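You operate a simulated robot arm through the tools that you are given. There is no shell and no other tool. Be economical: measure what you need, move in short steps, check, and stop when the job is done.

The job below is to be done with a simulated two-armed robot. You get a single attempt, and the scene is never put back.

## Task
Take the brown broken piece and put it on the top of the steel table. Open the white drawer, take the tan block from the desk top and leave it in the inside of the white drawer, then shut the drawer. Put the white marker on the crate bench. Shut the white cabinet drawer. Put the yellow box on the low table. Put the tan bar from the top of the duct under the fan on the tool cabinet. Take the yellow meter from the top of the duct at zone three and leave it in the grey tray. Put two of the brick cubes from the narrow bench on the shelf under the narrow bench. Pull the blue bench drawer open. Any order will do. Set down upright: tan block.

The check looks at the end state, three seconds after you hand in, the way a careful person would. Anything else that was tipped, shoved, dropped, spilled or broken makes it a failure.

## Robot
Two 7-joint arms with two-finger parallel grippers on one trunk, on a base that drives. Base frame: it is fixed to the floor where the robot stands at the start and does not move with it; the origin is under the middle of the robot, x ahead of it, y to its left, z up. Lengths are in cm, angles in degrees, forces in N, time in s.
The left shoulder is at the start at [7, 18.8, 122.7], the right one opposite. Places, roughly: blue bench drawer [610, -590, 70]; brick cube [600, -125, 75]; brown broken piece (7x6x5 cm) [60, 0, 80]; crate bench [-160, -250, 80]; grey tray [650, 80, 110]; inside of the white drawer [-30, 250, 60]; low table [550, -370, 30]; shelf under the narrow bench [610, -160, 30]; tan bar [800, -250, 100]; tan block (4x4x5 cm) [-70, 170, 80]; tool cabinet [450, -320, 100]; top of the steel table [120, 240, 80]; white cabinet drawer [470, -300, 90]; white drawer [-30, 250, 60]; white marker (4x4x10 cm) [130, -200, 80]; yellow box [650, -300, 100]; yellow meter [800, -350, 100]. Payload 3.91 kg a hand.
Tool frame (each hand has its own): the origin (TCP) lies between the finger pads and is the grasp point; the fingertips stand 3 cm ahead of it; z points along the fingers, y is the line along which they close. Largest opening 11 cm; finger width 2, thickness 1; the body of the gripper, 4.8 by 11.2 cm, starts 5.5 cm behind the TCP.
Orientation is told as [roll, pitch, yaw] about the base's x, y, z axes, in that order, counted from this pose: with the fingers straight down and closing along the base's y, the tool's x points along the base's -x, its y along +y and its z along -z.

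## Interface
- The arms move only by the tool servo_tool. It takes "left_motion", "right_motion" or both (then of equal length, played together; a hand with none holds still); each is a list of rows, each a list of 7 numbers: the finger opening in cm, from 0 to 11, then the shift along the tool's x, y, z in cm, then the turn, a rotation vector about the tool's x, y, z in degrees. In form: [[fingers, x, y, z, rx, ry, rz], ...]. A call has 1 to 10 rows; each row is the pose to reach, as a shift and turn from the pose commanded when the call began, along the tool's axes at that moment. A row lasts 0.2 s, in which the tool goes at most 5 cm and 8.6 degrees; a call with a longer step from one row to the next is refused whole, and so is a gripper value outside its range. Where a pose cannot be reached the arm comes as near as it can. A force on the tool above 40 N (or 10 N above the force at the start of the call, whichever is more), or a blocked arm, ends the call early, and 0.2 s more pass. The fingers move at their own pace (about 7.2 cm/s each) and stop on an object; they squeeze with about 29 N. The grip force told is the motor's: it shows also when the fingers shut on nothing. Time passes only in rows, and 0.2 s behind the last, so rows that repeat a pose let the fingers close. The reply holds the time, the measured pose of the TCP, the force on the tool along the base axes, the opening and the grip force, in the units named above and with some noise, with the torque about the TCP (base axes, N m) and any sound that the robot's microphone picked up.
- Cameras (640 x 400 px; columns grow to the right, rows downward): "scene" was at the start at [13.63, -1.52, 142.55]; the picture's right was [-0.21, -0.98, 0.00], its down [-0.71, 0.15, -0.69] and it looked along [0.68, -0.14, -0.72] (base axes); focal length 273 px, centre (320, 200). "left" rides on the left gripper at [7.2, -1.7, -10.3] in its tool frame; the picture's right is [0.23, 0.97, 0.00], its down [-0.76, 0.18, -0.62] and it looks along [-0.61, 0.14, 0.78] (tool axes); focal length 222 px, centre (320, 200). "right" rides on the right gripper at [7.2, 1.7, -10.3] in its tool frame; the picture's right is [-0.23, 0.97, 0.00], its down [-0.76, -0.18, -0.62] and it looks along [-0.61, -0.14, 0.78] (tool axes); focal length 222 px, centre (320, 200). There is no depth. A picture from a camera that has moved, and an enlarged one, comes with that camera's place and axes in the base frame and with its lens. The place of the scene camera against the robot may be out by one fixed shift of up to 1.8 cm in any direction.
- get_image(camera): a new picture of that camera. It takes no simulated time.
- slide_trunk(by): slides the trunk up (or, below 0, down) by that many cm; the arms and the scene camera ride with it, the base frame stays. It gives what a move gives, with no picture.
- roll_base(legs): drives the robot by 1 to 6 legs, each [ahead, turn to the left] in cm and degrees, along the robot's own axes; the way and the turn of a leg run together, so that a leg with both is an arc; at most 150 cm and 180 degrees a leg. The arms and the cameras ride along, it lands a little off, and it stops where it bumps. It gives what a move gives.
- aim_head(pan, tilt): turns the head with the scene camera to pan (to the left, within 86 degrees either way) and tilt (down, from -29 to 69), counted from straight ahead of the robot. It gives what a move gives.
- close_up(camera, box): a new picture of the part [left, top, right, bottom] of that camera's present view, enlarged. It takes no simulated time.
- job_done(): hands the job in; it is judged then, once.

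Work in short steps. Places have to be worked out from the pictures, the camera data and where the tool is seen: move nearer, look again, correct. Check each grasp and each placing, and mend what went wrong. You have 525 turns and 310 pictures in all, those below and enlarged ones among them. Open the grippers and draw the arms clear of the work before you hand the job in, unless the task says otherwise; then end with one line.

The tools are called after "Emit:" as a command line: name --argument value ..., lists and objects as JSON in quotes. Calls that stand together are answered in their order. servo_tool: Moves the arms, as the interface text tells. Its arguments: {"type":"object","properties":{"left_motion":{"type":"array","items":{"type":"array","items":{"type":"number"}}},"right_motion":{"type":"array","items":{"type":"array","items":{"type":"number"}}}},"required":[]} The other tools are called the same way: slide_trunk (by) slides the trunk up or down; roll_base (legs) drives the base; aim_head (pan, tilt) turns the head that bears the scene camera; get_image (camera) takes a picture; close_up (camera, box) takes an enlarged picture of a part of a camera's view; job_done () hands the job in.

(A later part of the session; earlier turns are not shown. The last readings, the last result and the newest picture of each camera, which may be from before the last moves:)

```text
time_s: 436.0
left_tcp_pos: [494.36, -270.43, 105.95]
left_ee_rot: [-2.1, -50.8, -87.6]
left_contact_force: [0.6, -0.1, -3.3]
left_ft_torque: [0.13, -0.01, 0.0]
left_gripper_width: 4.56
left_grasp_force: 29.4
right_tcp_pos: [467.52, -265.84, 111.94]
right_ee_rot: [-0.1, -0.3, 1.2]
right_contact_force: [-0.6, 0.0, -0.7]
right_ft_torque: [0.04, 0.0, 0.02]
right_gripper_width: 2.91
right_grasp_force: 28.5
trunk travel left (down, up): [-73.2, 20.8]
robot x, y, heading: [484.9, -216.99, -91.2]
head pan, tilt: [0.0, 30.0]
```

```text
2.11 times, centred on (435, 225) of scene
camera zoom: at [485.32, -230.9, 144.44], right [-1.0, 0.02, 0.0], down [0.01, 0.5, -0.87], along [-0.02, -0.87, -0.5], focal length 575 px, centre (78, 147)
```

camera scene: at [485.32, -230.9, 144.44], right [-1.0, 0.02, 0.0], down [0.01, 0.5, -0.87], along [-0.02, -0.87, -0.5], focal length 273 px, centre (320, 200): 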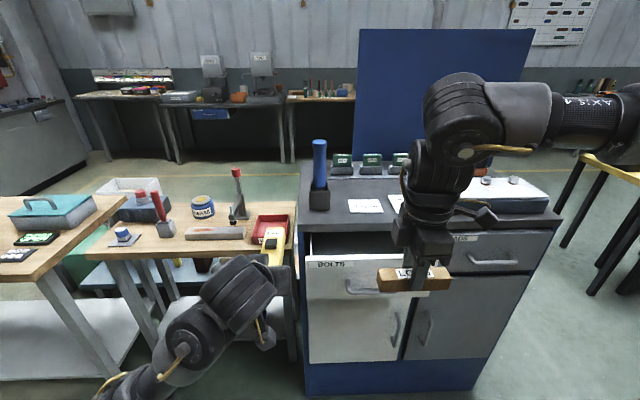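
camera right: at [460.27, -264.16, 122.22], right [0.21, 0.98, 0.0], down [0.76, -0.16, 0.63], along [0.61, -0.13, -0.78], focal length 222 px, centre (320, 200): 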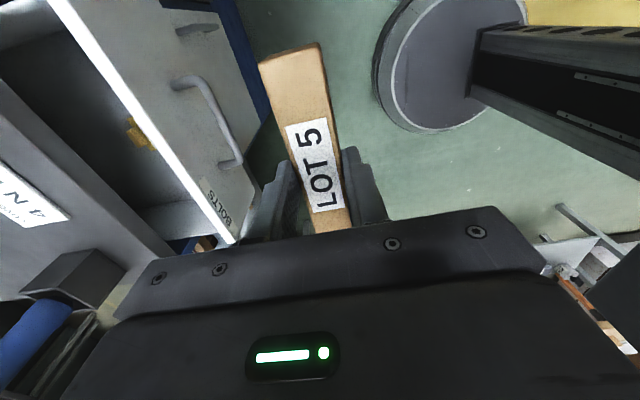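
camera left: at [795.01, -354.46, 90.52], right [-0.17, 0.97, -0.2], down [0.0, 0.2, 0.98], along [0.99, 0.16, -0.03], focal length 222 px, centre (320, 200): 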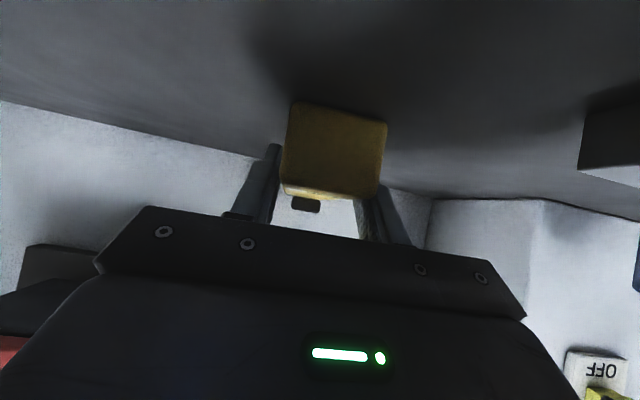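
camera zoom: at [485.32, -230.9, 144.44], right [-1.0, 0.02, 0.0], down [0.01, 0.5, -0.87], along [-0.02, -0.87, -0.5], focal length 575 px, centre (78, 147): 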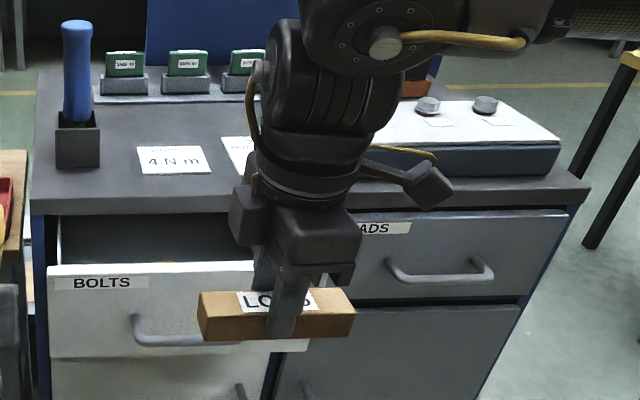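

Estimated: cabinet top z≈100, front edge y≈-296, open drawer front y≈-288.5. I raise the left hand (meter) out of the way, then roll 18 cm closer.

Emit:
servo_tool --left_motion '[[2, -2.5, 0, -2, 0, 0, 0], [2, -5, 0, -4, 0, 0, 0], [2, -7.5, 0, -6, 0, 0, 0], [2, -10, 0, -8, 0, 0, 0], [2, -12, 0, -10, 0, 0, 0]]'

Emit:
roll_base --legs '[[17, 0]]'

Emit:
get_image --camera "scene"

```text
time_s: 437.2
left_tcp_pos: [496.28, -276.47, 112.01]
left_ee_rot: [-2.1, -50.7, -87.6]
left_contact_force: [0.0, -0.3, -2.6]
left_ft_torque: [0.12, 0.0, -0.03]
left_gripper_width: 4.58
left_grasp_force: 29.4
left hand out of reach, approached as far as the arm can: row 1, 2, 3, 4, 5
right_tcp_pos: [467.42, -265.95, 111.91]
right_ee_rot: [0.0, -0.2, 1.2]
right_contact_force: [0.5, -0.7, -1.6]
right_ft_torque: [-0.02, -0.01, 0.0]
right_gripper_width: 2.93
right_grasp_force: 28.9
trunk travel left (down, up): [-73.2, 20.8]
robot x, y, heading: [484.94, -216.95, -91.2]
head pan, tilt: [0.0, 30.0]
```

```text
time_s: 438.7
left_tcp_pos: [495.61, -293.68, 111.96]
left_ee_rot: [-2.1, -50.8, -88.0]
left_contact_force: [0.2, 0.0, -2.8]
left_ft_torque: [0.15, -0.01, 0.0]
left_gripper_width: 4.57
left_grasp_force: 29.3
right_tcp_pos: [466.82, -282.92, 111.97]
right_ee_rot: [-0.2, -0.2, 0.8]
right_contact_force: [-0.2, 0.0, -0.3]
right_ft_torque: [0.0, 0.01, -0.01]
right_gripper_width: 2.93
right_grasp_force: 29.0
trunk travel left (down, up): [-73.2, 20.8]
robot x, y, heading: [484.87, -234.15, -91.2]
head pan, tilt: [0.0, 30.0]
```

```text
140 pictures are left
camera scene: at [484.82, -248.02, 144.46], right [-1.0, 0.03, 0.0], down [0.01, 0.5, -0.87], along [-0.02, -0.87, -0.5], focal length 273 px, centre (320, 200)
```

scene: 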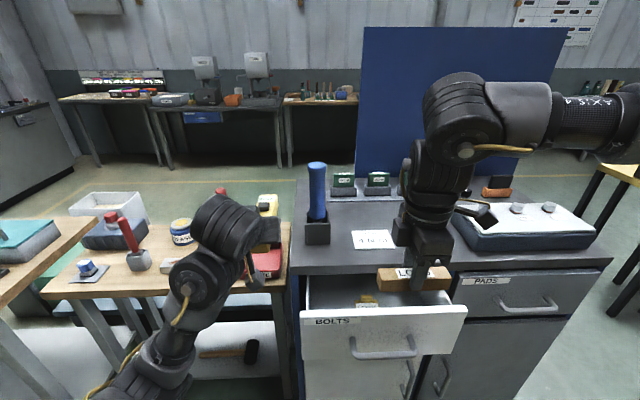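

Emit:
servo_tool --right_motion '[[1.5, -0.8, -4, 0, 0, 0, 0], [1.5, -1.6, -8, 0, 0, 0, 0], [1.5, -2.4, -12, 0, 0, 0, 0], [1.5, -3, -16, 0, 0, 0, 0], [1.5, -3, -17, 3, 0, 0, 0], [1.5, -3, -17, 5, 0, 0, 0], [1.5, -3, -17, 5, 0, 0, 0]]'

Emit:
close_up --camera "scene" --box '[280, 150, 500, 320]'

Emit:
get_image --camera "right"

```text
time_s: 440.3
left_tcp_pos: [495.62, -293.76, 111.9]
left_ee_rot: [-2.2, -50.8, -88.0]
left_contact_force: [0.8, -0.3, -2.0]
left_ft_torque: [0.15, 0.0, -0.02]
left_gripper_width: 4.55
left_grasp_force: 28.6
right_tcp_pos: [470.15, -300.06, 107.1]
right_ee_rot: [-0.1, -0.1, 0.8]
right_contact_force: [1.2, -0.2, -2.2]
right_ft_torque: [0.01, 0.03, 0.0]
right_gripper_width: 2.95
right_grasp_force: 29.6
trunk travel left (down, up): [-73.2, 20.8]
robot x, y, heading: [484.25, -234.11, -91.6]
head pan, tilt: [0.0, 30.0]
```

```text
2.35 times, centred on (390, 235) of scene
camera zoom: at [484.96, -248.13, 144.44], right [-1.0, 0.03, 0.0], down [0.01, 0.5, -0.87], along [-0.02, -0.87, -0.5], focal length 642 px, centre (155, 118)
```

zoom: 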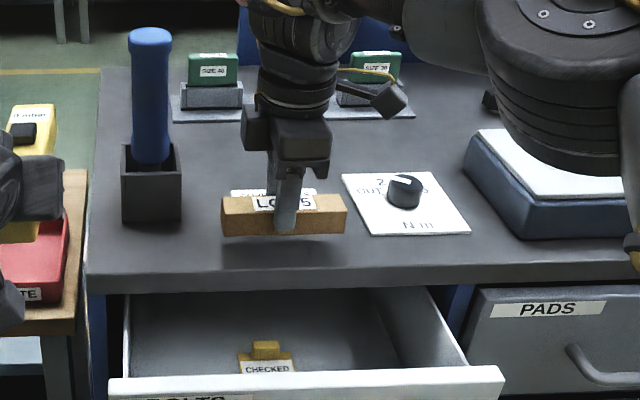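

```text
138 pictures are left
camera right: at [462.8, -298.22, 117.34], right [0.21, 0.98, 0.0], down [0.76, -0.17, 0.63], along [0.61, -0.13, -0.78], focal length 222 px, centre (320, 200)
```

right: 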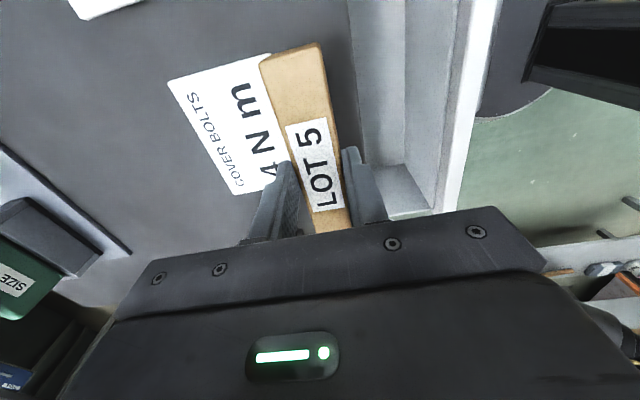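

Bar is over the free front strip. Lower until contact.

Emit:
servo_tool --right_motion '[[1.5, 0, 0, 1, 0, 0, 0], [1.5, 0, 0, 2, 0, 0, 0], [1.5, 0, 0, 3, 0, 0, 0], [1.5, 0, 0, 3.6, 0, 0, 0], [1.5, 0, 0, 4.2, 0, 0, 0]]'

```text
time_s: 441.6
left_tcp_pos: [495.51, -293.34, 111.93]
left_ee_rot: [-2.2, -50.9, -87.9]
left_contact_force: [-0.3, -0.1, -2.2]
left_ft_torque: [0.12, -0.02, 0.0]
left_gripper_width: 4.59
left_grasp_force: 28.7
right_tcp_pos: [470.07, -299.67, 103.64]
right_ee_rot: [-0.9, -0.3, 0.9]
right_contact_force: [2.5, 9.5, 15.1]
right_ft_torque: [0.08, 0.37, -0.18]
right_gripper_width: 2.94
right_grasp_force: 29.3
trunk travel left (down, up): [-73.2, 20.8]
robot x, y, heading: [484.17, -234.24, -91.4]
head pan, tilt: [0.0, 30.0]
stopped in row 5 (right hand): the force on the tool passed its limit (the readings are from after the stop); the commanded pose is now the measured one
```

Contact at z≈100. Relieve, release, rise.

Emit:
servo_tool --right_motion '[[1.5, 0, 0, -0.3, 0, 0, 0], [4.5, 0, 0, -0.3, 0, 0, 0], [4.5, 0, 0, -0.3, 0, 0, 0], [4.5, 0, 0, -0.3, 0, 0, 0], [4.5, 0, 0, -3, 0, 0, 0], [4.5, 0, 0, -7, 0, 0, 0], [4.5, 0, 3, -10, 0, 0, 0], [4.5, 0, 7, -11, 0, 0, 0], [4.5, 0, 11, -11, 0, 0, 0]]'

Emit:
close_up --camera "scene" --box '[280, 150, 500, 320]'

```text
time_s: 443.6
left_tcp_pos: [495.64, -293.6, 111.86]
left_ee_rot: [-2.0, -50.7, -88.0]
left_contact_force: [0.3, 0.5, -1.4]
left_ft_torque: [0.15, 0.01, -0.03]
left_gripper_width: 4.57
left_grasp_force: 28.7
right_tcp_pos: [469.87, -288.85, 114.09]
right_ee_rot: [-0.6, -0.2, 0.7]
right_contact_force: [-0.5, 0.3, -0.3]
right_ft_torque: [0.0, 0.0, -0.05]
right_gripper_width: 4.51
right_grasp_force: 0.0
trunk travel left (down, up): [-73.2, 20.8]
robot x, y, heading: [484.76, -234.39, -91.4]
head pan, tilt: [0.0, 30.0]
```

```text
2.35 times, centred on (390, 235) of scene
camera zoom: at [484.75, -248.01, 144.46], right [-1.0, 0.03, 0.0], down [0.01, 0.5, -0.87], along [-0.02, -0.87, -0.5], focal length 642 px, centre (155, 118)
```

zoom: 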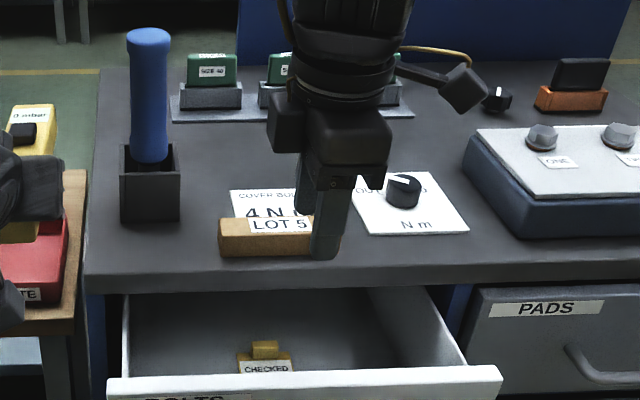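

Bar rests on the cabinet. Now the BOLTS drawer: I back off 10 cm, close the right fingers, and tilt the hand forward to push the panel with the fingertips.

Emit:
roll_base --legs '[[-12, 0]]'

Emit:
servo_tool --right_motion '[[3, 0, 0, 0, 7, 0, 0], [1, 0, 0, 2, 14, 0, 0], [0, 0, 0, 5, 21, 0, 0], [0, 0, 0, 8, 28, 0, 0], [0, 0, 0, 11, 35, 0, 0], [0, 0, 0, 14, 42, 0, 0], [0, 0, 0, 17, 50, 0, 0], [0, 0, 0, 20, 50, 0, 0]]'

Emit:
get_image --camera "scene"

```text
time_s: 444.9
left_tcp_pos: [495.87, -281.55, 112.01]
left_ee_rot: [-2.2, -50.8, -88.0]
left_contact_force: [0.9, -0.5, -1.0]
left_ft_torque: [0.15, -0.02, 0.01]
left_gripper_width: 4.59
left_grasp_force: 29.0
right_tcp_pos: [470.37, -276.79, 114.03]
right_ee_rot: [-0.7, -0.3, 0.9]
right_contact_force: [0.3, -0.5, 0.5]
right_ft_torque: [-0.04, 0.02, 0.01]
right_gripper_width: 4.51
right_grasp_force: 0.1
trunk travel left (down, up): [-73.2, 20.8]
robot x, y, heading: [484.73, -222.1, -91.6]
head pan, tilt: [0.0, 30.0]
```

```text
time_s: 446.7
left_tcp_pos: [495.8, -281.62, 111.74]
left_ee_rot: [-2.0, -50.8, -88.2]
left_contact_force: [-0.3, 0.3, -3.1]
left_ft_torque: [0.15, 0.01, -0.03]
left_gripper_width: 4.58
left_grasp_force: 29.1
right_tcp_pos: [470.4, -277.09, 94.0]
right_ee_rot: [-50.5, -0.4, 0.8]
right_contact_force: [0.0, -0.6, -0.4]
right_ft_torque: [0.0, 0.04, -0.01]
right_gripper_width: 0.03
right_grasp_force: 28.7
trunk travel left (down, up): [-73.2, 20.8]
robot x, y, heading: [484.9, -222.2, -91.4]
head pan, tilt: [0.0, 30.0]
```

```text
136 pictures are left
camera scene: at [484.97, -236.17, 144.44], right [-1.0, 0.03, 0.0], down [0.01, 0.5, -0.87], along [-0.02, -0.87, -0.5], focal length 273 px, centre (320, 200)
```

scene: 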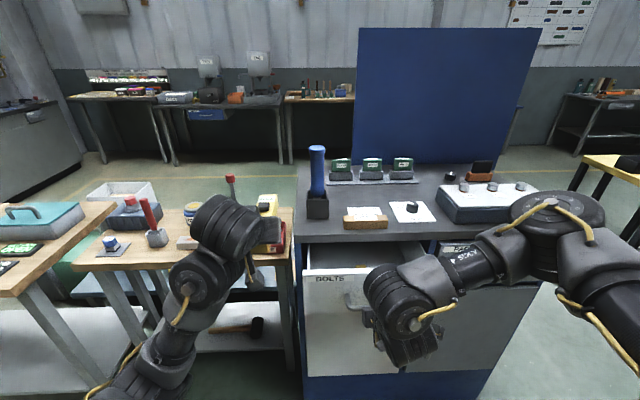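

Good posture. Push the panel toward −y slowly.

Emit:
servo_tool --right_motion '[[0, 0, -1.3, 1.5, 0, 0, 0], [0, 0, -2.6, 3.1, 0, 0, 0], [0, 0, -3.9, 4.6, 0, 0, 0], [0, 0, -5.1, 6.1, 0, 0, 0], [0, 0, -6.4, 7.7, 0, 0, 0], [0, 0, -7.7, 9.2, 0, 0, 0], [0, 0, -9, 10.7, 0, 0, 0], [0, 0, -10.3, 12.3, 0, 0, 0]]'

Emit:
close_up --camera "scene" --box '[280, 180, 500, 360]'

```text
time_s: 448.5
left_tcp_pos: [495.79, -281.43, 111.92]
left_ee_rot: [-2.0, -50.7, -88.1]
left_contact_force: [0.5, 0.0, -2.7]
left_ft_torque: [0.16, 0.01, 0.02]
left_gripper_width: 4.55
left_grasp_force: 28.8
right_tcp_pos: [470.71, -292.42, 94.13]
right_ee_rot: [-50.5, 0.0, 1.1]
right_contact_force: [-7.5, 27.3, 17.4]
right_ft_torque: [-0.28, -0.04, -0.22]
right_gripper_width: 0.0
right_grasp_force: 28.3
trunk travel left (down, up): [-73.2, 20.8]
robot x, y, heading: [484.9, -222.05, -91.7]
head pan, tilt: [0.0, 30.0]
stopped in row 8 (right hand): the force on the tool passed its limit (the readings are from after the stop); the commanded pose is now the measured one
```

```text
2.22 times, centred on (390, 270) of scene
camera zoom: at [485.08, -235.8, 144.47], right [-1.0, 0.03, 0.0], down [0.01, 0.5, -0.87], along [-0.02, -0.87, -0.5], focal length 607 px, centre (164, 44)
```

zoom: 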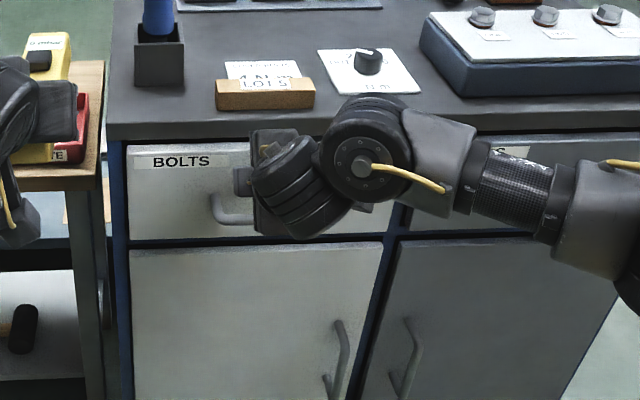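

Drawer shut flush (stop hit). Withdraw and check.

Emit:
servo_tool --right_motion '[[0, 0, 1.3, -1.5, 0, 0, 0], [0, 0, 3.9, -4.6, 0, 0, 0], [0, 0, 6.4, -7.7, 0, 0, 0], [0, 0, 9, -10.7, 0, 0, 0], [0, 0, 6, -14, -8, 0, 0], [0, 0, 3, -17, -16, 0, 0], [0, 0, 0, -20, -24, 0, 0]]'

Emit:
close_up --camera "scene" --box '[280, 180, 500, 360]'

```text
time_s: 450.1
left_tcp_pos: [496.05, -281.55, 111.93]
left_ee_rot: [-2.2, -50.8, -88.0]
left_contact_force: [0.9, 0.4, -2.0]
left_ft_torque: [0.14, 0.01, 0.0]
left_gripper_width: 4.56
left_grasp_force: 28.9
right_tcp_pos: [470.79, -277.16, 106.7]
right_ee_rot: [-26.3, -0.1, 1.1]
right_contact_force: [0.1, 0.6, -0.4]
right_ft_torque: [-0.03, 0.0, -0.03]
right_gripper_width: 0.01
right_grasp_force: 29.5
trunk travel left (down, up): [-73.2, 20.8]
robot x, y, heading: [484.66, -222.13, -91.6]
head pan, tilt: [0.0, 30.0]
```

```text
2.22 times, centred on (390, 270) of scene
camera zoom: at [485.29, -235.93, 144.45], right [-1.0, 0.03, 0.0], down [0.01, 0.5, -0.87], along [-0.02, -0.87, -0.5], focal length 607 px, centre (164, 44)
```

zoom: 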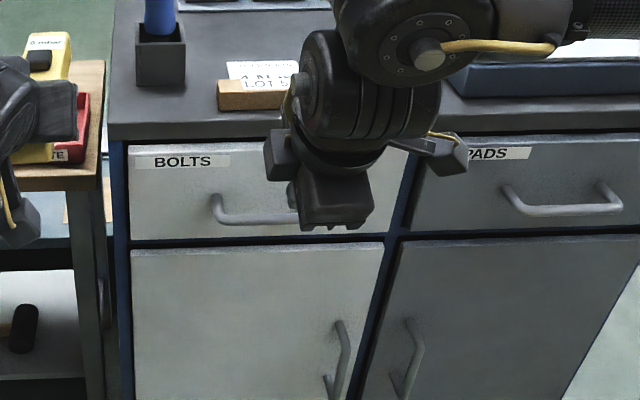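

Both cabinet jobs done. Level the right hand, then head for the grey tray with the meter.

Emit:
servo_tool --right_motion '[[2, 0, 0, -1, -8, 0, 0], [4, 0, 0, -2, -16, 0, 0], [4, 0, 0, -3, -24, 0, 0], [4, 0, 0, -4, -26, 0, 0]]'

Emit:
roll_base --legs '[[-20, 0], [0, 137], [105, 0], [0, 45], [110, 0]]'

Emit:
aim_head --pan -35 --tilt 15

Emit:
get_image --camera "scene"

```text
time_s: 451.1
left_tcp_pos: [495.87, -281.55, 111.88]
left_ee_rot: [-2.2, -50.8, -88.1]
left_contact_force: [-0.6, 0.6, -1.9]
left_ft_torque: [0.14, -0.01, -0.02]
left_gripper_width: 4.55
left_grasp_force: 28.9
right_tcp_pos: [470.35, -275.29, 110.52]
right_ee_rot: [-0.4, 0.0, 1.2]
right_contact_force: [0.6, 0.1, -0.4]
right_ft_torque: [-0.01, 0.01, 0.0]
right_gripper_width: 4.01
right_grasp_force: 0.0
trunk travel left (down, up): [-73.2, 20.8]
robot x, y, heading: [484.83, -222.15, -91.6]
head pan, tilt: [0.0, 30.0]
```

```text
time_s: 470.7
left_tcp_pos: [550.54, 40.79, 111.8]
left_ee_rot: [-2.2, -50.6, 93.1]
left_contact_force: [0.0, -0.6, -1.9]
left_ft_torque: [-0.17, 0.01, -0.05]
left_gripper_width: 4.54
left_grasp_force: 28.5
right_tcp_pos: [576.04, 35.02, 110.45]
right_ee_rot: [-0.3, 0.0, -177.6]
right_contact_force: [-0.6, 0.1, 0.6]
right_ft_torque: [0.01, 0.0, 0.02]
right_gripper_width: 4.0
right_grasp_force: 0.0
trunk travel left (down, up): [-73.2, 20.8]
robot x, y, heading: [562.69, -18.54, 89.6]
head pan, tilt: [0.0, 30.0]
```

```text
time_s: 471.7
left_tcp_pos: [550.51, 40.68, 111.77]
left_ee_rot: [-2.1, -50.8, 93.1]
left_contact_force: [0.1, 0.2, -1.9]
left_ft_torque: [-0.17, 0.02, -0.01]
left_gripper_width: 4.57
left_grasp_force: 29.6
right_tcp_pos: [575.96, 35.07, 110.48]
right_ee_rot: [-0.3, 0.0, -177.7]
right_contact_force: [-0.1, 1.1, -0.4]
right_ft_torque: [0.0, 0.02, 0.01]
right_gripper_width: 4.01
right_grasp_force: 0.0
trunk travel left (down, up): [-73.2, 20.8]
robot x, y, heading: [562.87, -18.22, 89.8]
head pan, tilt: [-35.0, 15.0]
```

```text
133 pictures are left
camera scene: at [568.95, -5.74, 146.86], right [0.82, -0.58, 0.0], down [-0.15, -0.21, -0.97], along [0.56, 0.79, -0.26], focal length 273 px, centre (320, 200)
```

scene: 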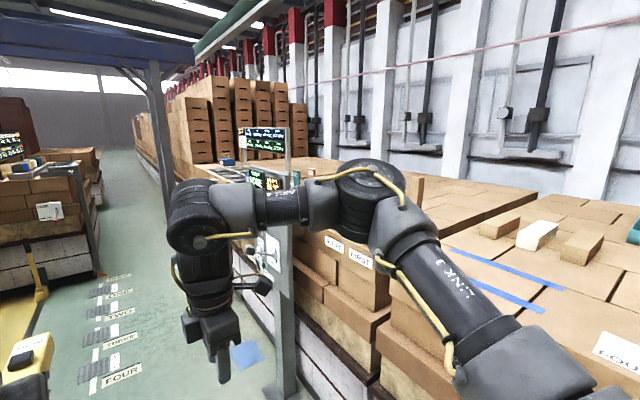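

Emit:
roll_base --legs '[[60, 0], [0, -75]]'

Emit:
aim_head --pan 10 --tilt 25

Emit:
get_image --camera "scene"

```text
time_s: 478.4
left_tcp_pos: [617.48, 69.08, 111.84]
left_ee_rot: [-2.0, -50.7, 17.6]
left_contact_force: [0.8, 0.4, -1.0]
left_ft_torque: [0.0, 0.0, 0.0]
left_gripper_width: 2.01
left_grasp_force: 0.0
right_tcp_pos: [618.53, 42.72, 110.46]
right_ee_rot: [-0.3, 0.0, 106.9]
right_contact_force: [0.4, 0.4, 0.1]
right_ft_torque: [-0.01, -0.02, -0.04]
right_gripper_width: 3.98
right_grasp_force: 0.1
trunk travel left (down, up): [-73.2, 20.8]
robot x, y, heading: [563.2, 42.27, 14.5]
head pan, tilt: [-35.0, 15.0]
heard: click
```

```text
time_s: 479.5
left_tcp_pos: [617.52, 69.13, 111.82]
left_ee_rot: [-2.0, -50.7, 17.7]
left_contact_force: [0.1, 0.0, -0.4]
left_ft_torque: [0.02, 0.0, 0.05]
left_gripper_width: 2.01
left_grasp_force: 0.2
right_tcp_pos: [618.37, 42.87, 110.54]
right_ee_rot: [-0.3, 0.0, 106.9]
right_contact_force: [-1.1, 0.1, -0.6]
right_ft_torque: [-0.02, 0.02, 0.0]
right_gripper_width: 3.99
right_grasp_force: 0.1
trunk travel left (down, up): [-73.2, 20.8]
robot x, y, heading: [563.3, 42.23, 14.2]
head pan, tilt: [10.0, 25.0]
```

```text
132 pictures are left
camera scene: at [577.24, 47.38, 145.24], right [0.41, -0.91, 0.0], down [-0.39, -0.17, -0.91], along [0.83, 0.37, -0.42], focal length 273 px, centre (320, 200)
```

scene: 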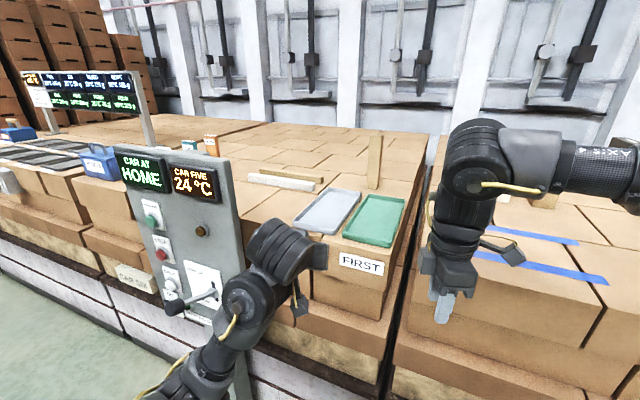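

The meter was knocked out of the left gripper during the turn. I look for it.

Emit:
get_image --camera "left"

Emit:
aim_head --pan 30 --tilt 55

Emit:
get_image --camera "scene"

```text
131 pictures are left
camera left: at [605.85, 63.91, 112.77], right [-0.41, 0.89, -0.2], down [-0.06, 0.19, 0.98], along [0.91, 0.41, -0.03], focal length 222 px, centre (320, 200)
```

left: 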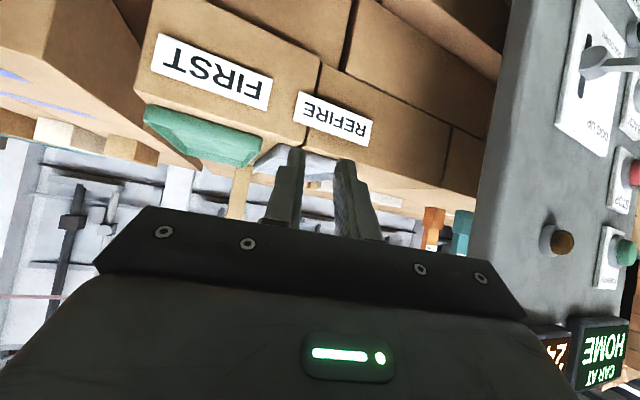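

```text
time_s: 480.5
left_tcp_pos: [617.41, 69.17, 111.81]
left_ee_rot: [-2.0, -50.7, 17.7]
left_contact_force: [0.9, 0.2, 1.0]
left_ft_torque: [-0.01, 0.0, 0.02]
left_gripper_width: 1.97
left_grasp_force: 0.0
right_tcp_pos: [618.36, 42.76, 110.49]
right_ee_rot: [-0.2, -0.1, 106.9]
right_contact_force: [-0.3, -0.6, 0.5]
right_ft_torque: [-0.05, -0.01, 0.0]
right_gripper_width: 4.01
right_grasp_force: 0.1
trunk travel left (down, up): [-73.2, 20.8]
robot x, y, heading: [563.12, 42.15, 13.9]
head pan, tilt: [30.0, 55.0]
```

```text
130 pictures are left
camera scene: at [574.0, 48.65, 140.85], right [0.7, -0.72, 0.0], down [-0.59, -0.57, -0.57], along [0.41, 0.4, -0.82], focal length 273 px, centre (320, 200)
```

scene: 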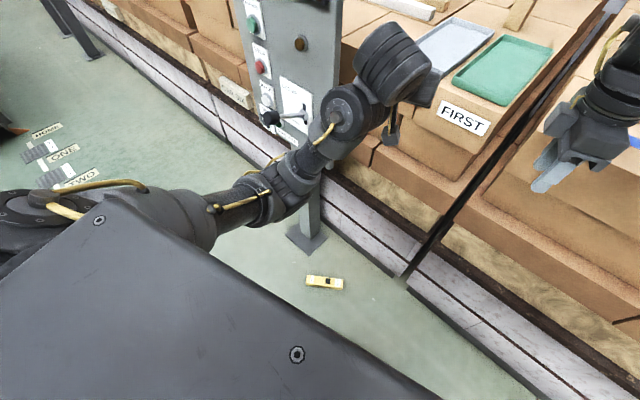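

The meter lies on the floor at about (608,79). Let me inspect the control panel for any change ("click"), and the meter.

Emit:
close_up --camera "scene" --box '[220, 0, 360, 150]'

Emit:
close_up --camera "scene" --box '[260, 220, 400, 320]'

```text
2.67 times, centred on (290, 75) of scene
camera zoom: at [574.0, 48.65, 140.85], right [0.7, -0.72, 0.0], down [-0.59, -0.57, -0.57], along [0.41, 0.4, -0.82], focal length 728 px, centre (400, 533)
```

zoom: 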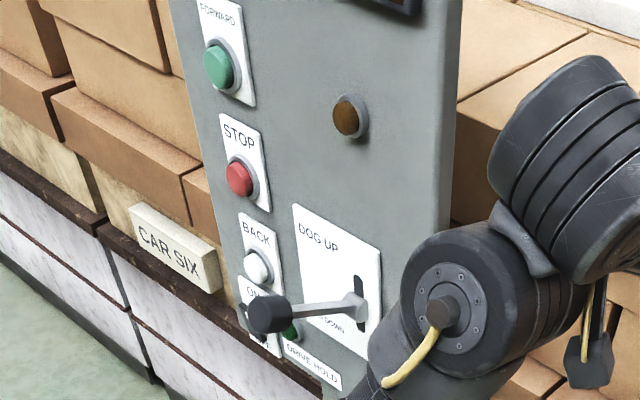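

```text
4.00 times, centred on (330, 270) of scene
camera zoom: at [574.0, 48.65, 140.85], right [0.7, -0.72, 0.0], down [-0.59, -0.57, -0.57], along [0.41, 0.4, -0.82], focal length 1092 px, centre (280, -80)
```

zoom: 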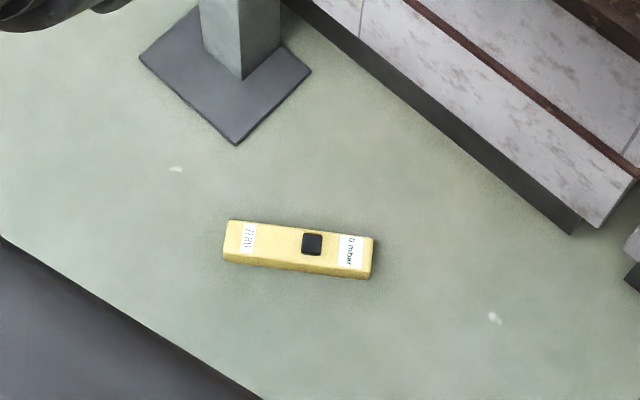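

I'll retrieve it from the floor. First lower the trunk 68 cm with hands where they are.

Emit:
slide_trunk --by -68

Emit:
get_image --camera "scene"

```text
refused: -68 is not a number from -40 to 40
```

```text
127 pictures are left
camera scene: at [574.0, 48.65, 140.85], right [0.7, -0.72, 0.0], down [-0.59, -0.57, -0.57], along [0.41, 0.4, -0.82], focal length 273 px, centre (320, 200)
```

scene: 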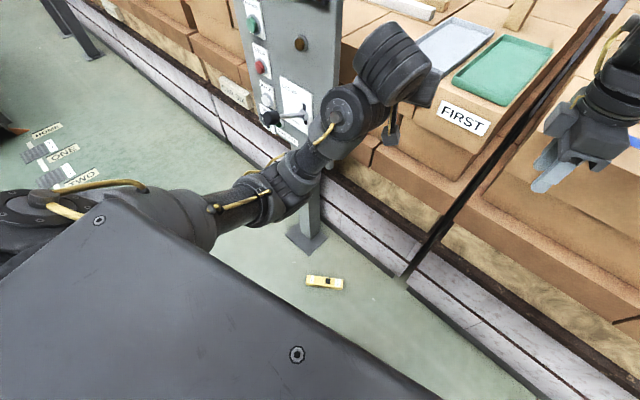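

I back off 12 cm from the panel first, then lower in two stages.

Emit:
roll_base --legs '[[-12, 0]]'

Emit:
slide_trunk --by -36

Emit:
slide_trunk --by -32

Emit:
get_image --camera "scene"

```text
time_s: 481.7
left_tcp_pos: [605.56, 65.92, 111.94]
left_ee_rot: [-2.0, -50.8, 17.6]
left_contact_force: [-0.6, 0.7, -0.4]
left_ft_torque: [0.01, 0.03, 0.01]
left_gripper_width: 2.0
left_grasp_force: 0.1
right_tcp_pos: [606.42, 39.82, 110.52]
right_ee_rot: [-0.3, 0.1, 106.8]
right_contact_force: [-0.1, -0.6, -0.5]
right_ft_torque: [0.02, -0.03, 0.01]
right_gripper_width: 4.0
right_grasp_force: 0.1
trunk travel left (down, up): [-73.2, 20.8]
robot x, y, heading: [551.19, 39.32, 14.2]
head pan, tilt: [30.0, 55.0]
```

```text
time_s: 485.2
left_tcp_pos: [605.52, 65.96, 75.93]
left_ee_rot: [-2.1, -50.7, 17.6]
left_contact_force: [-1.0, -0.1, 0.2]
left_ft_torque: [0.01, 0.0, -0.02]
left_gripper_width: 1.99
left_grasp_force: 0.2
right_tcp_pos: [606.46, 39.77, 74.65]
right_ee_rot: [-0.3, 0.0, 106.8]
right_contact_force: [-0.9, 0.1, -0.1]
right_ft_torque: [-0.02, -0.02, 0.01]
right_gripper_width: 4.0
right_grasp_force: 0.0
trunk travel left (down, up): [-37.2, 56.8]
robot x, y, heading: [551.08, 39.27, 14.6]
head pan, tilt: [30.0, 55.0]
```

```text
time_s: 488.4
left_tcp_pos: [605.47, 66.0, 43.99]
left_ee_rot: [-2.0, -50.7, 17.7]
left_contact_force: [0.9, -0.1, -0.3]
left_ft_torque: [0.01, -0.01, 0.01]
left_gripper_width: 1.98
left_grasp_force: 0.0
right_tcp_pos: [606.44, 39.69, 42.53]
right_ee_rot: [-0.3, 0.0, 106.8]
right_contact_force: [0.5, 0.1, -0.2]
right_ft_torque: [-0.01, 0.01, -0.01]
right_gripper_width: 4.0
right_grasp_force: 0.2
trunk travel left (down, up): [-5.2, 88.8]
robot x, y, heading: [551.2, 39.3, 14.2]
head pan, tilt: [30.0, 55.0]
```

```text
126 pictures are left
camera scene: at [562.06, 45.63, 72.85], right [0.7, -0.72, 0.0], down [-0.59, -0.57, -0.57], along [0.41, 0.4, -0.82], focal length 273 px, centre (320, 200)
```

scene: 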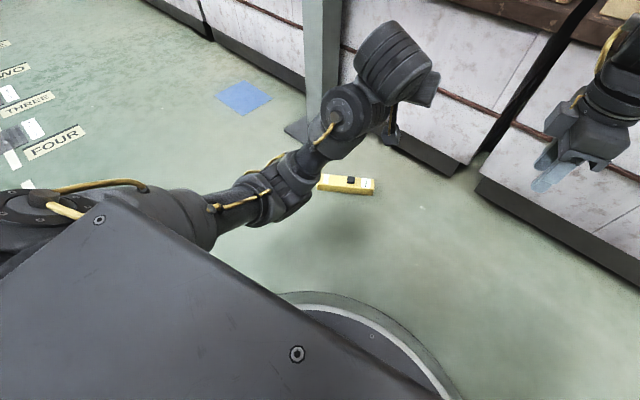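

Meter confirmed at about (608.7,77.7). Un-lean the left hand and move above it, then rotate to match.

Emit:
servo_tool --left_motion '[[4, 0.9, 1.5, 2, 0, 7.3, 0], [6, 1.8, 3, 4, 0, 14.5, 0], [8, 2.7, 4.5, 6, 0, 21.8, 0], [8, 3.7, 6, 8.2, 0, 29, 0], [8, 4.6, 7.5, 10.2, 0, 36.3, 0], [8, 5.5, 9, 12.3, 0, 43.5, 0], [8, 6.4, 10.4, 14.3, 0, 50.7, 0], [8, 6.4, 10.4, 14.3, 0, 50.7, 0]]'

Emit:
servo_tool --left_motion '[[8, 0, 0, 0, 0, 0, 7.7], [8, 0, 0, 0, 0, 0, 15.4], [8, 0, 0, 0, 0, 0, 23], [8, 0, 0, 0, 0, 0, 30.7], [8, 0, 0, 0, 0, 0, 38.4], [8, 0, 0, 0, 0, 0, 46], [8, 0, 0, 0, 0, 0, 53.7], [8, 0, 0, 0, 0, 0, 61.4], [8, 0, 0, 0, 0, 0, 69]]'

Emit:
get_image --camera "left"

```text
time_s: 489.2
left_tcp_pos: [605.87, 69.94, 33.17]
left_ee_rot: [-2.4, -32.9, 18.2]
left_contact_force: [9.8, -16.4, -5.2]
left_ft_torque: [1.26, -0.16, 2.56]
left_gripper_width: 8.0
left_grasp_force: 0.1
left hand out of reach, approached as far as the arm can: row 1, 2, 3, 4
right_tcp_pos: [606.48, 39.95, 42.47]
right_ee_rot: [-0.3, -0.1, 106.8]
right_contact_force: [0.1, -0.1, -0.3]
right_ft_torque: [0.0, 0.0, 0.04]
right_gripper_width: 3.99
right_grasp_force: 0.1
trunk travel left (down, up): [-5.2, 88.8]
robot x, y, heading: [551.3, 39.26, 13.9]
head pan, tilt: [30.0, 55.0]
stopped in row 4 (left hand): the force on the tool passed its limit (the readings are from after the stop); the commanded pose is now the measured one
```

```text
time_s: 489.5
left_tcp_pos: [605.81, 69.94, 33.14]
left_ee_rot: [-2.5, -33.1, 18.2]
left_contact_force: [10.2, -10.1, -6.0]
left_ft_torque: [0.85, -0.08, 1.81]
left_gripper_width: 8.0
left_grasp_force: 0.0
right_tcp_pos: [606.43, 39.8, 42.5]
right_ee_rot: [-0.3, -0.2, 106.8]
right_contact_force: [-0.4, -0.9, 0.0]
right_ft_torque: [-0.01, 0.02, -0.03]
right_gripper_width: 3.99
right_grasp_force: 0.0
trunk travel left (down, up): [-5.2, 88.8]
robot x, y, heading: [551.65, 39.03, 14.2]
head pan, tilt: [30.0, 55.0]
stopped in row 1 (left hand): the force on the tool passed its limit (the readings are from after the stop); the commanded pose is now the measured one
```

```text
125 pictures are left
camera left: at [595.03, 65.1, 37.88], right [-0.46, 0.87, -0.16], down [0.22, 0.29, 0.93], along [0.86, 0.39, -0.33], focal length 222 px, centre (320, 200)
```

left: 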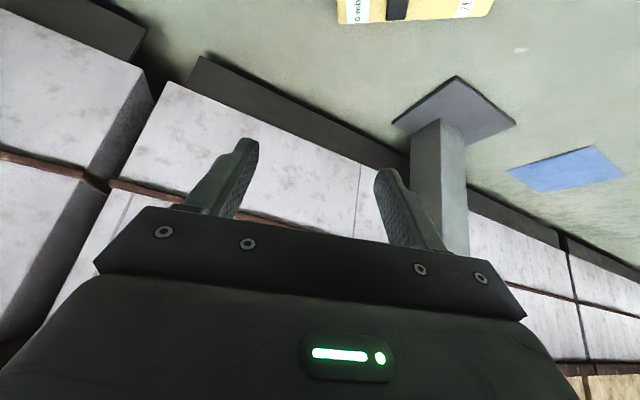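

The hand's camera is hitting its own forearm in that cramped posture. I re-lean, back the robot off 15 cm, and raise the trunk 40 so I can un-lean higher up.

Emit:
servo_tool --left_motion '[[8, -1.5, -1, -2, 0, -7, 0], [6, -3, -2, -4, 0, -14, 0], [4, -3.5, -3, -6, 0, -18, 0]]'

Emit:
roll_base --legs '[[-12, 0]]'

Emit:
slide_trunk --by 40

Emit:
servo_tool --left_motion '[[4, 0, 0, 0, 0, 7.2, 0], [6, 0, 0, 0, 0, 14.4, 0], [8, 0, 0, 0, 0, 21.6, 0], [8, 0, 0, 0, 0, 28.8, 0], [8, 0, 0, 0, 0, 36, 0], [8, 0, 0, 0, 0, 43.2, 0], [8, 0, 0, 0, 0, 50.5, 0], [8, 0, 0, 0, 0, 50.5, 0]]'

```text
time_s: 490.3
left_tcp_pos: [606.54, 67.17, 40.15]
left_ee_rot: [-3.1, -50.9, 19.2]
left_contact_force: [0.3, -0.1, 0.5]
left_ft_torque: [0.01, -0.01, 0.0]
left_gripper_width: 4.0
left_grasp_force: 0.0
right_tcp_pos: [606.51, 39.82, 42.41]
right_ee_rot: [-0.4, -0.1, 106.7]
right_contact_force: [-0.1, 0.3, 0.3]
right_ft_torque: [-0.01, -0.01, 0.0]
right_gripper_width: 4.01
right_grasp_force: 0.1
trunk travel left (down, up): [-5.2, 88.8]
robot x, y, heading: [551.56, 39.28, 14.0]
head pan, tilt: [30.0, 55.0]
```

```text
time_s: 491.6
left_tcp_pos: [595.22, 64.28, 40.15]
left_ee_rot: [-3.2, -50.8, 19.2]
left_contact_force: [1.0, -0.1, 0.3]
left_ft_torque: [-0.01, 0.0, 0.01]
left_gripper_width: 4.0
left_grasp_force: 0.1
right_tcp_pos: [594.99, 36.97, 42.58]
right_ee_rot: [-0.4, 0.1, 106.8]
right_contact_force: [-0.8, 0.7, -0.7]
right_ft_torque: [0.03, 0.01, 0.03]
right_gripper_width: 3.96
right_grasp_force: 0.0
trunk travel left (down, up): [-5.2, 88.8]
robot x, y, heading: [539.71, 36.3, 14.0]
head pan, tilt: [30.0, 55.0]
```

```text
time_s: 495.4
left_tcp_pos: [595.15, 64.26, 80.16]
left_ee_rot: [-3.2, -50.9, 19.2]
left_contact_force: [-0.7, -0.5, -0.3]
left_ft_torque: [0.04, 0.0, 0.06]
left_gripper_width: 4.0
left_grasp_force: 0.0
right_tcp_pos: [595.08, 36.92, 82.4]
right_ee_rot: [-0.3, 0.0, 106.9]
right_contact_force: [0.5, 0.4, -0.1]
right_ft_torque: [-0.01, 0.03, 0.02]
right_gripper_width: 4.0
right_grasp_force: 0.1
trunk travel left (down, up): [-45.2, 48.8]
robot x, y, heading: [539.78, 36.39, 14.0]
head pan, tilt: [30.0, 55.0]
```

```text
time_s: 497.1
left_tcp_pos: [602.38, 61.22, 67.55]
left_ee_rot: [-2.1, -3.8, 17.6]
left_contact_force: [3.5, -11.9, -6.8]
left_ft_torque: [1.62, -0.03, 1.2]
left_gripper_width: 8.0
left_grasp_force: 0.2
left hand out of reach, approached as far as the arm can: row 2, 3, 4, 5, 6, 7, 8
right_tcp_pos: [594.97, 36.92, 82.47]
right_ee_rot: [-0.2, -0.1, 106.8]
right_contact_force: [-0.5, 0.9, 0.9]
right_ft_torque: [0.0, -0.01, 0.01]
right_gripper_width: 3.96
right_grasp_force: 0.2
trunk travel left (down, up): [-45.2, 48.8]
robot x, y, heading: [539.59, 36.28, 14.0]
head pan, tilt: [30.0, 55.0]
stopped in row 8 (left hand): the force on the tool passed its limit (the readings are from after the stop); the commanded pose is now the measured one
```

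Emit:
servo_tool --left_motion '[[8, 1.5, 1.5, 0, 0, 0, 0], [8, 3, 3.5, 0, 0, 0, 0], [8, 5, 6, 0, 0, 0, 0], [8, 7, 9, 0, 0, 2, 0], [8, 8, 11, 0, 0, 4, 0]]'

Emit:
get_image --camera "scene"

```text
time_s: 497.8
left_tcp_pos: [602.15, 61.76, 67.1]
left_ee_rot: [-2.3, -3.8, 18.0]
left_contact_force: [4.6, -14.6, -5.9]
left_ft_torque: [1.94, 0.08, 1.42]
left_gripper_width: 8.01
left_grasp_force: 0.1
left hand out of reach, approached as far as the arm can: row 1, 2, 3
right_tcp_pos: [594.98, 36.93, 82.51]
right_ee_rot: [-0.3, 0.0, 106.8]
right_contact_force: [0.0, 0.4, 0.3]
right_ft_torque: [-0.01, 0.01, 0.02]
right_gripper_width: 3.98
right_grasp_force: 0.0
trunk travel left (down, up): [-45.2, 48.8]
robot x, y, heading: [539.64, 36.43, 14.0]
head pan, tilt: [30.0, 55.0]
stopped in row 3 (left hand): the force on the tool passed its limit (the readings are from after the stop); the commanded pose is now the measured one
```

```text
124 pictures are left
camera scene: at [550.67, 42.82, 112.84], right [0.7, -0.72, 0.0], down [-0.59, -0.57, -0.57], along [0.41, 0.4, -0.82], focal length 273 px, centre (320, 200)
```

scene: 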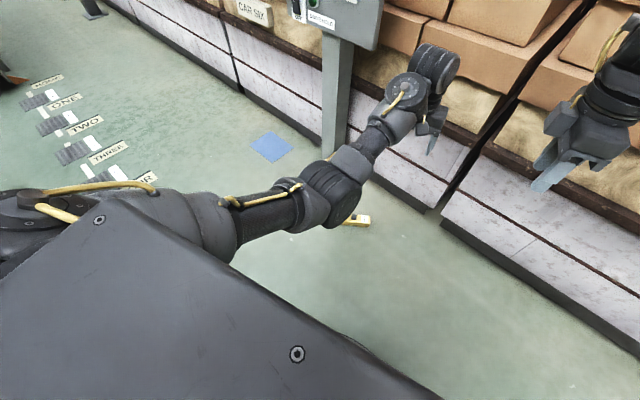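

The arm is in an elbow-low branch. I lean again, bring the hand nearer and up to shoulder height, then un-lean there (the reverse of how I got into it).

Emit:
servo_tool --left_motion '[[8, 0, -1, 0, 0, -8, 0], [8, 0, -1, 0, 0, -16, 0], [8, 0, -1, -1, 0, -24, 0], [8, 0, 0, -3, 0, -32, 0], [8, 0, 1, -5, 0, -40, 0], [8, 0, 2, -8, 0, -47, 0], [8, 0, 4, -12, 0, -47, 0], [8, 0, 6, -15, 0, -47, 0]]'

```text
time_s: 499.6
left_tcp_pos: [599.07, 67.58, 81.75]
left_ee_rot: [-3.6, -50.8, 20.6]
left_contact_force: [0.8, -0.1, 0.3]
left_ft_torque: [0.0, 0.0, 0.0]
left_gripper_width: 8.01
left_grasp_force: 0.0
right_tcp_pos: [595.09, 36.91, 82.45]
right_ee_rot: [-0.2, 0.0, 106.8]
right_contact_force: [-0.1, 0.6, 0.6]
right_ft_torque: [0.02, -0.03, 0.0]
right_gripper_width: 3.98
right_grasp_force: 0.0
trunk travel left (down, up): [-45.2, 48.8]
robot x, y, heading: [539.53, 36.34, 13.9]
head pan, tilt: [30.0, 55.0]
```

Emit:
servo_tool --left_motion '[[8, 1, 0.3, -1.9, 0, 7.2, 0], [8, 2, 0.6, -3.8, 0, 14.4, 0], [8, 3, 0.9, -5.8, 0, 21.6, 0], [8, 4, 1.2, -7.7, 0, 28.8, 0], [8, 5, 1.4, -9.6, 0, 36, 0], [8, 6, 1.6, -11.5, 0, 43.2, 0], [8, 7.1, 1.8, -13.5, 0, 50.5, 0], [8, 7.1, 1.8, -13.5, 0, 50.5, 0]]'

Emit:
get_image --camera "scene"

```text
time_s: 500.8
left_tcp_pos: [595.09, 66.41, 66.85]
left_ee_rot: [-3.2, -20.5, 20.4]
left_contact_force: [15.5, -21.3, -12.1]
left_ft_torque: [2.45, 0.04, 3.18]
left_gripper_width: 8.0
left_grasp_force: 0.2
left hand out of reach, approached as far as the arm can: row 2, 3, 4, 5
right_tcp_pos: [595.07, 36.85, 82.47]
right_ee_rot: [-0.3, 0.0, 106.8]
right_contact_force: [-0.5, 0.4, 0.7]
right_ft_torque: [-0.02, 0.03, 0.0]
right_gripper_width: 3.99
right_grasp_force: 0.0
trunk travel left (down, up): [-45.2, 48.8]
robot x, y, heading: [539.5, 36.61, 13.9]
head pan, tilt: [30.0, 55.0]
stopped in row 5 (left hand): the force on the tool passed its limit (the readings are from after the stop); the commanded pose is now the measured one
```

```text
123 pictures are left
camera scene: at [550.68, 42.88, 112.84], right [0.7, -0.72, 0.0], down [-0.59, -0.57, -0.57], along [0.41, 0.4, -0.82], focal length 273 px, centre (320, 200)
```

scene: 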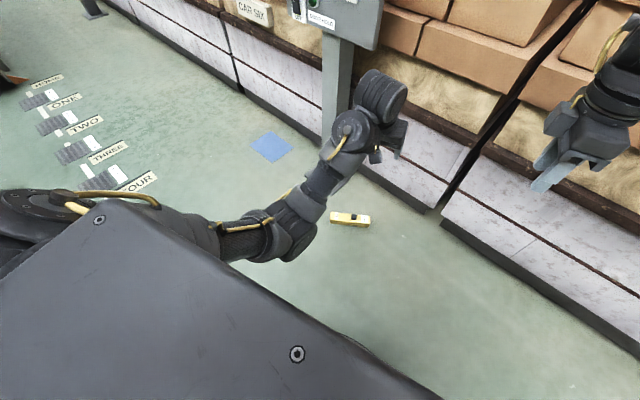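

The left arm is stuck in that branch for now; the right hand is in a good vertical pose. I relax the left (re-lean, up), turn the robot left 36° and drive a bit so the right hand can reach the meter.

Emit:
servo_tool --left_motion '[[6, -2, 0, -2, 0, -8, 0], [4, -4, 0, -5, 0, -16, 0], [4, -5, 0, -8, 0, -24, 0], [4, -5, 0, -12, 0, -30, 0], [4, -5, 0, -15, 0, -30, 0]]'

Emit:
roll_base --legs '[[0, 36], [15, 0]]'

Emit:
aim_head --pan -15 --tilt 50

Emit:
get_image --camera "scene"

```text
time_s: 502.0
left_tcp_pos: [594.34, 66.9, 82.85]
left_ee_rot: [-4.3, -50.5, 22.4]
left_contact_force: [0.0, -0.6, 0.1]
left_ft_torque: [0.01, 0.01, -0.03]
left_gripper_width: 4.01
left_grasp_force: 0.0
right_tcp_pos: [595.01, 36.85, 82.48]
right_ee_rot: [-0.3, -0.1, 106.7]
right_contact_force: [-0.8, -1.0, 0.6]
right_ft_torque: [-0.01, -0.01, -0.02]
right_gripper_width: 4.01
right_grasp_force: 0.0
trunk travel left (down, up): [-45.2, 48.8]
robot x, y, heading: [540.15, 36.38, 14.0]
head pan, tilt: [30.0, 55.0]
```

```text
time_s: 505.0
left_tcp_pos: [576.48, 104.55, 82.57]
left_ee_rot: [-4.3, -50.1, 58.0]
left_contact_force: [0.1, 0.1, 1.1]
left_ft_torque: [0.02, -0.01, -0.01]
left_gripper_width: 4.02
left_grasp_force: 0.1
right_tcp_pos: [594.32, 80.29, 82.45]
right_ee_rot: [-0.2, -0.1, 142.2]
right_contact_force: [1.1, 1.2, 0.3]
right_ft_torque: [0.02, 0.04, 0.0]
right_gripper_width: 4.01
right_grasp_force: 0.0
trunk travel left (down, up): [-45.2, 48.8]
robot x, y, heading: [550.11, 47.75, 49.5]
head pan, tilt: [30.0, 55.0]
```

```text
time_s: 506.1
left_tcp_pos: [576.31, 104.41, 82.83]
left_ee_rot: [-4.3, -50.2, 57.9]
left_contact_force: [-0.5, 0.4, 0.4]
left_ft_torque: [-0.03, 0.03, -0.01]
left_gripper_width: 3.97
left_grasp_force: 0.1
right_tcp_pos: [594.34, 80.18, 82.49]
right_ee_rot: [-0.4, 0.0, 142.3]
right_contact_force: [-0.6, 0.2, -0.9]
right_ft_torque: [0.03, 0.0, -0.02]
right_gripper_width: 3.97
right_grasp_force: 0.1
trunk travel left (down, up): [-45.2, 48.8]
robot x, y, heading: [549.73, 48.04, 49.5]
head pan, tilt: [-15.0, 50.0]
```

```text
122 pictures are left
camera scene: at [560.0, 56.15, 113.49], right [0.57, -0.82, 0.0], down [-0.63, -0.43, -0.64], along [0.53, 0.36, -0.77], focal length 273 px, centre (320, 200)
```

scene: 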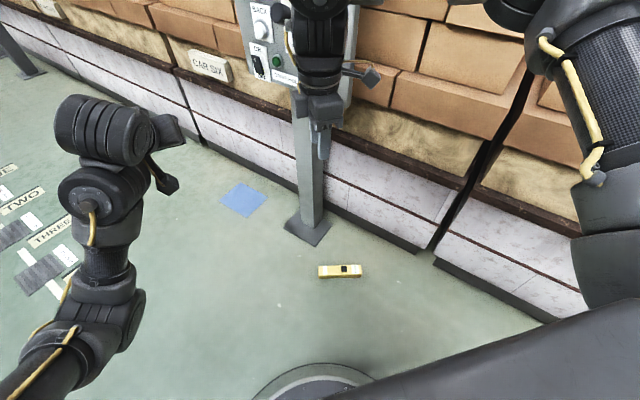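

Lower the trunk 40 and move the right hand above the meter, turning it to match.

Emit:
slide_trunk --by -40

Emit:
servo_tool --right_motion '[[6, -2, 1.3, 2, 0, 0, 4.5], [8, -4, 2.6, 4, 0, 0, 9], [8, -6, 3.9, 7, 0, 0, 13], [8, -8, 5.2, 10, 0, 0, 17.3], [8, -9, 5.8, 13, 0, 0, 17.3]]'

Emit:
get_image --camera "right"

```text
time_s: 510.0
left_tcp_pos: [576.21, 104.33, 42.8]
left_ee_rot: [-4.3, -50.3, 58.0]
left_contact_force: [0.2, -0.1, -1.4]
left_ft_torque: [0.04, -0.01, 0.0]
left_gripper_width: 4.0
left_grasp_force: 0.1
right_tcp_pos: [594.34, 80.37, 42.57]
right_ee_rot: [-0.3, -0.1, 142.2]
right_contact_force: [0.0, 0.3, 1.0]
right_ft_torque: [0.01, 0.02, -0.03]
right_gripper_width: 4.01
right_grasp_force: 0.1
trunk travel left (down, up): [-5.2, 88.8]
robot x, y, heading: [549.71, 47.55, 49.4]
head pan, tilt: [-15.0, 50.0]
```

```text
time_s: 511.2
left_tcp_pos: [576.3, 104.28, 42.75]
left_ee_rot: [-4.2, -50.3, 57.9]
left_contact_force: [0.5, 0.0, -0.3]
left_ft_torque: [0.02, 0.01, 0.01]
left_gripper_width: 3.99
left_grasp_force: 0.0
right_tcp_pos: [583.8, 81.38, 29.42]
right_ee_rot: [-0.3, -0.1, 124.9]
right_contact_force: [-0.5, 0.0, -0.4]
right_ft_torque: [0.01, 0.01, -0.02]
right_gripper_width: 7.97
right_grasp_force: 0.1
trunk travel left (down, up): [-5.2, 88.8]
robot x, y, heading: [549.48, 47.75, 49.7]
head pan, tilt: [-15.0, 50.0]
```

```text
121 pictures are left
camera right: at [586.58, 74.54, 39.7], right [-0.93, -0.37, 0.0], down [-0.29, 0.72, 0.63], along [-0.23, 0.58, -0.78], focal length 222 px, centre (320, 200)
```

right: 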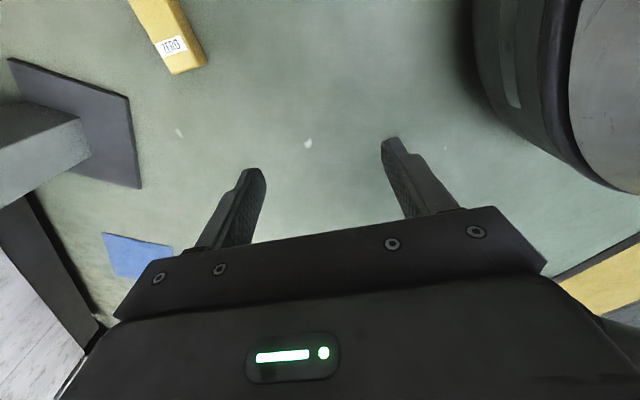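

I moved the wrong way; corrected axes: now to (607.5,78.7) at z≈18.

Emit:
servo_tool --right_motion '[[8, 2.6, -3, 1.5, 0, 0, 0], [8, 5.2, -6, 3, 0, 0, 0], [8, 7.8, -9, 4.5, 0, 0, 0], [8, 10.4, -12, 6, 0, 0, 0], [8, 13, -15, 8, 0, 0, 0], [8, 15.8, -17.9, 10, 0, 0, 0], [8, 15.8, -17.9, 11, 0, 0, 0]]'

Emit:
get_image --camera "right"

```text
time_s: 512.8
left_tcp_pos: [576.28, 104.39, 42.8]
left_ee_rot: [-4.3, -50.3, 57.9]
left_contact_force: [0.3, 0.7, 0.0]
left_ft_torque: [0.01, -0.02, 0.03]
left_gripper_width: 3.99
left_grasp_force: 0.1
right_tcp_pos: [607.18, 78.53, 18.38]
right_ee_rot: [-0.1, -0.1, 124.9]
right_contact_force: [0.5, 0.3, -0.4]
right_ft_torque: [-0.01, -0.02, 0.02]
right_gripper_width: 8.01
right_grasp_force: 0.1
trunk travel left (down, up): [-5.2, 88.8]
robot x, y, heading: [549.84, 47.59, 49.3]
head pan, tilt: [-15.0, 50.0]
```

```text
120 pictures are left
camera right: at [609.99, 71.8, 28.71], right [-0.93, -0.37, 0.0], down [-0.29, 0.72, 0.63], along [-0.23, 0.58, -0.78], focal length 222 px, centre (320, 200)
```

right: 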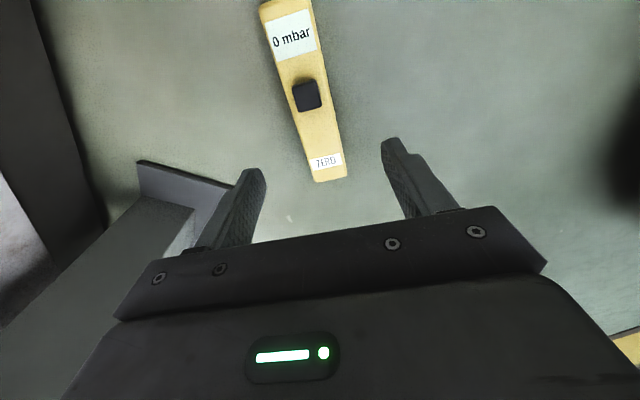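

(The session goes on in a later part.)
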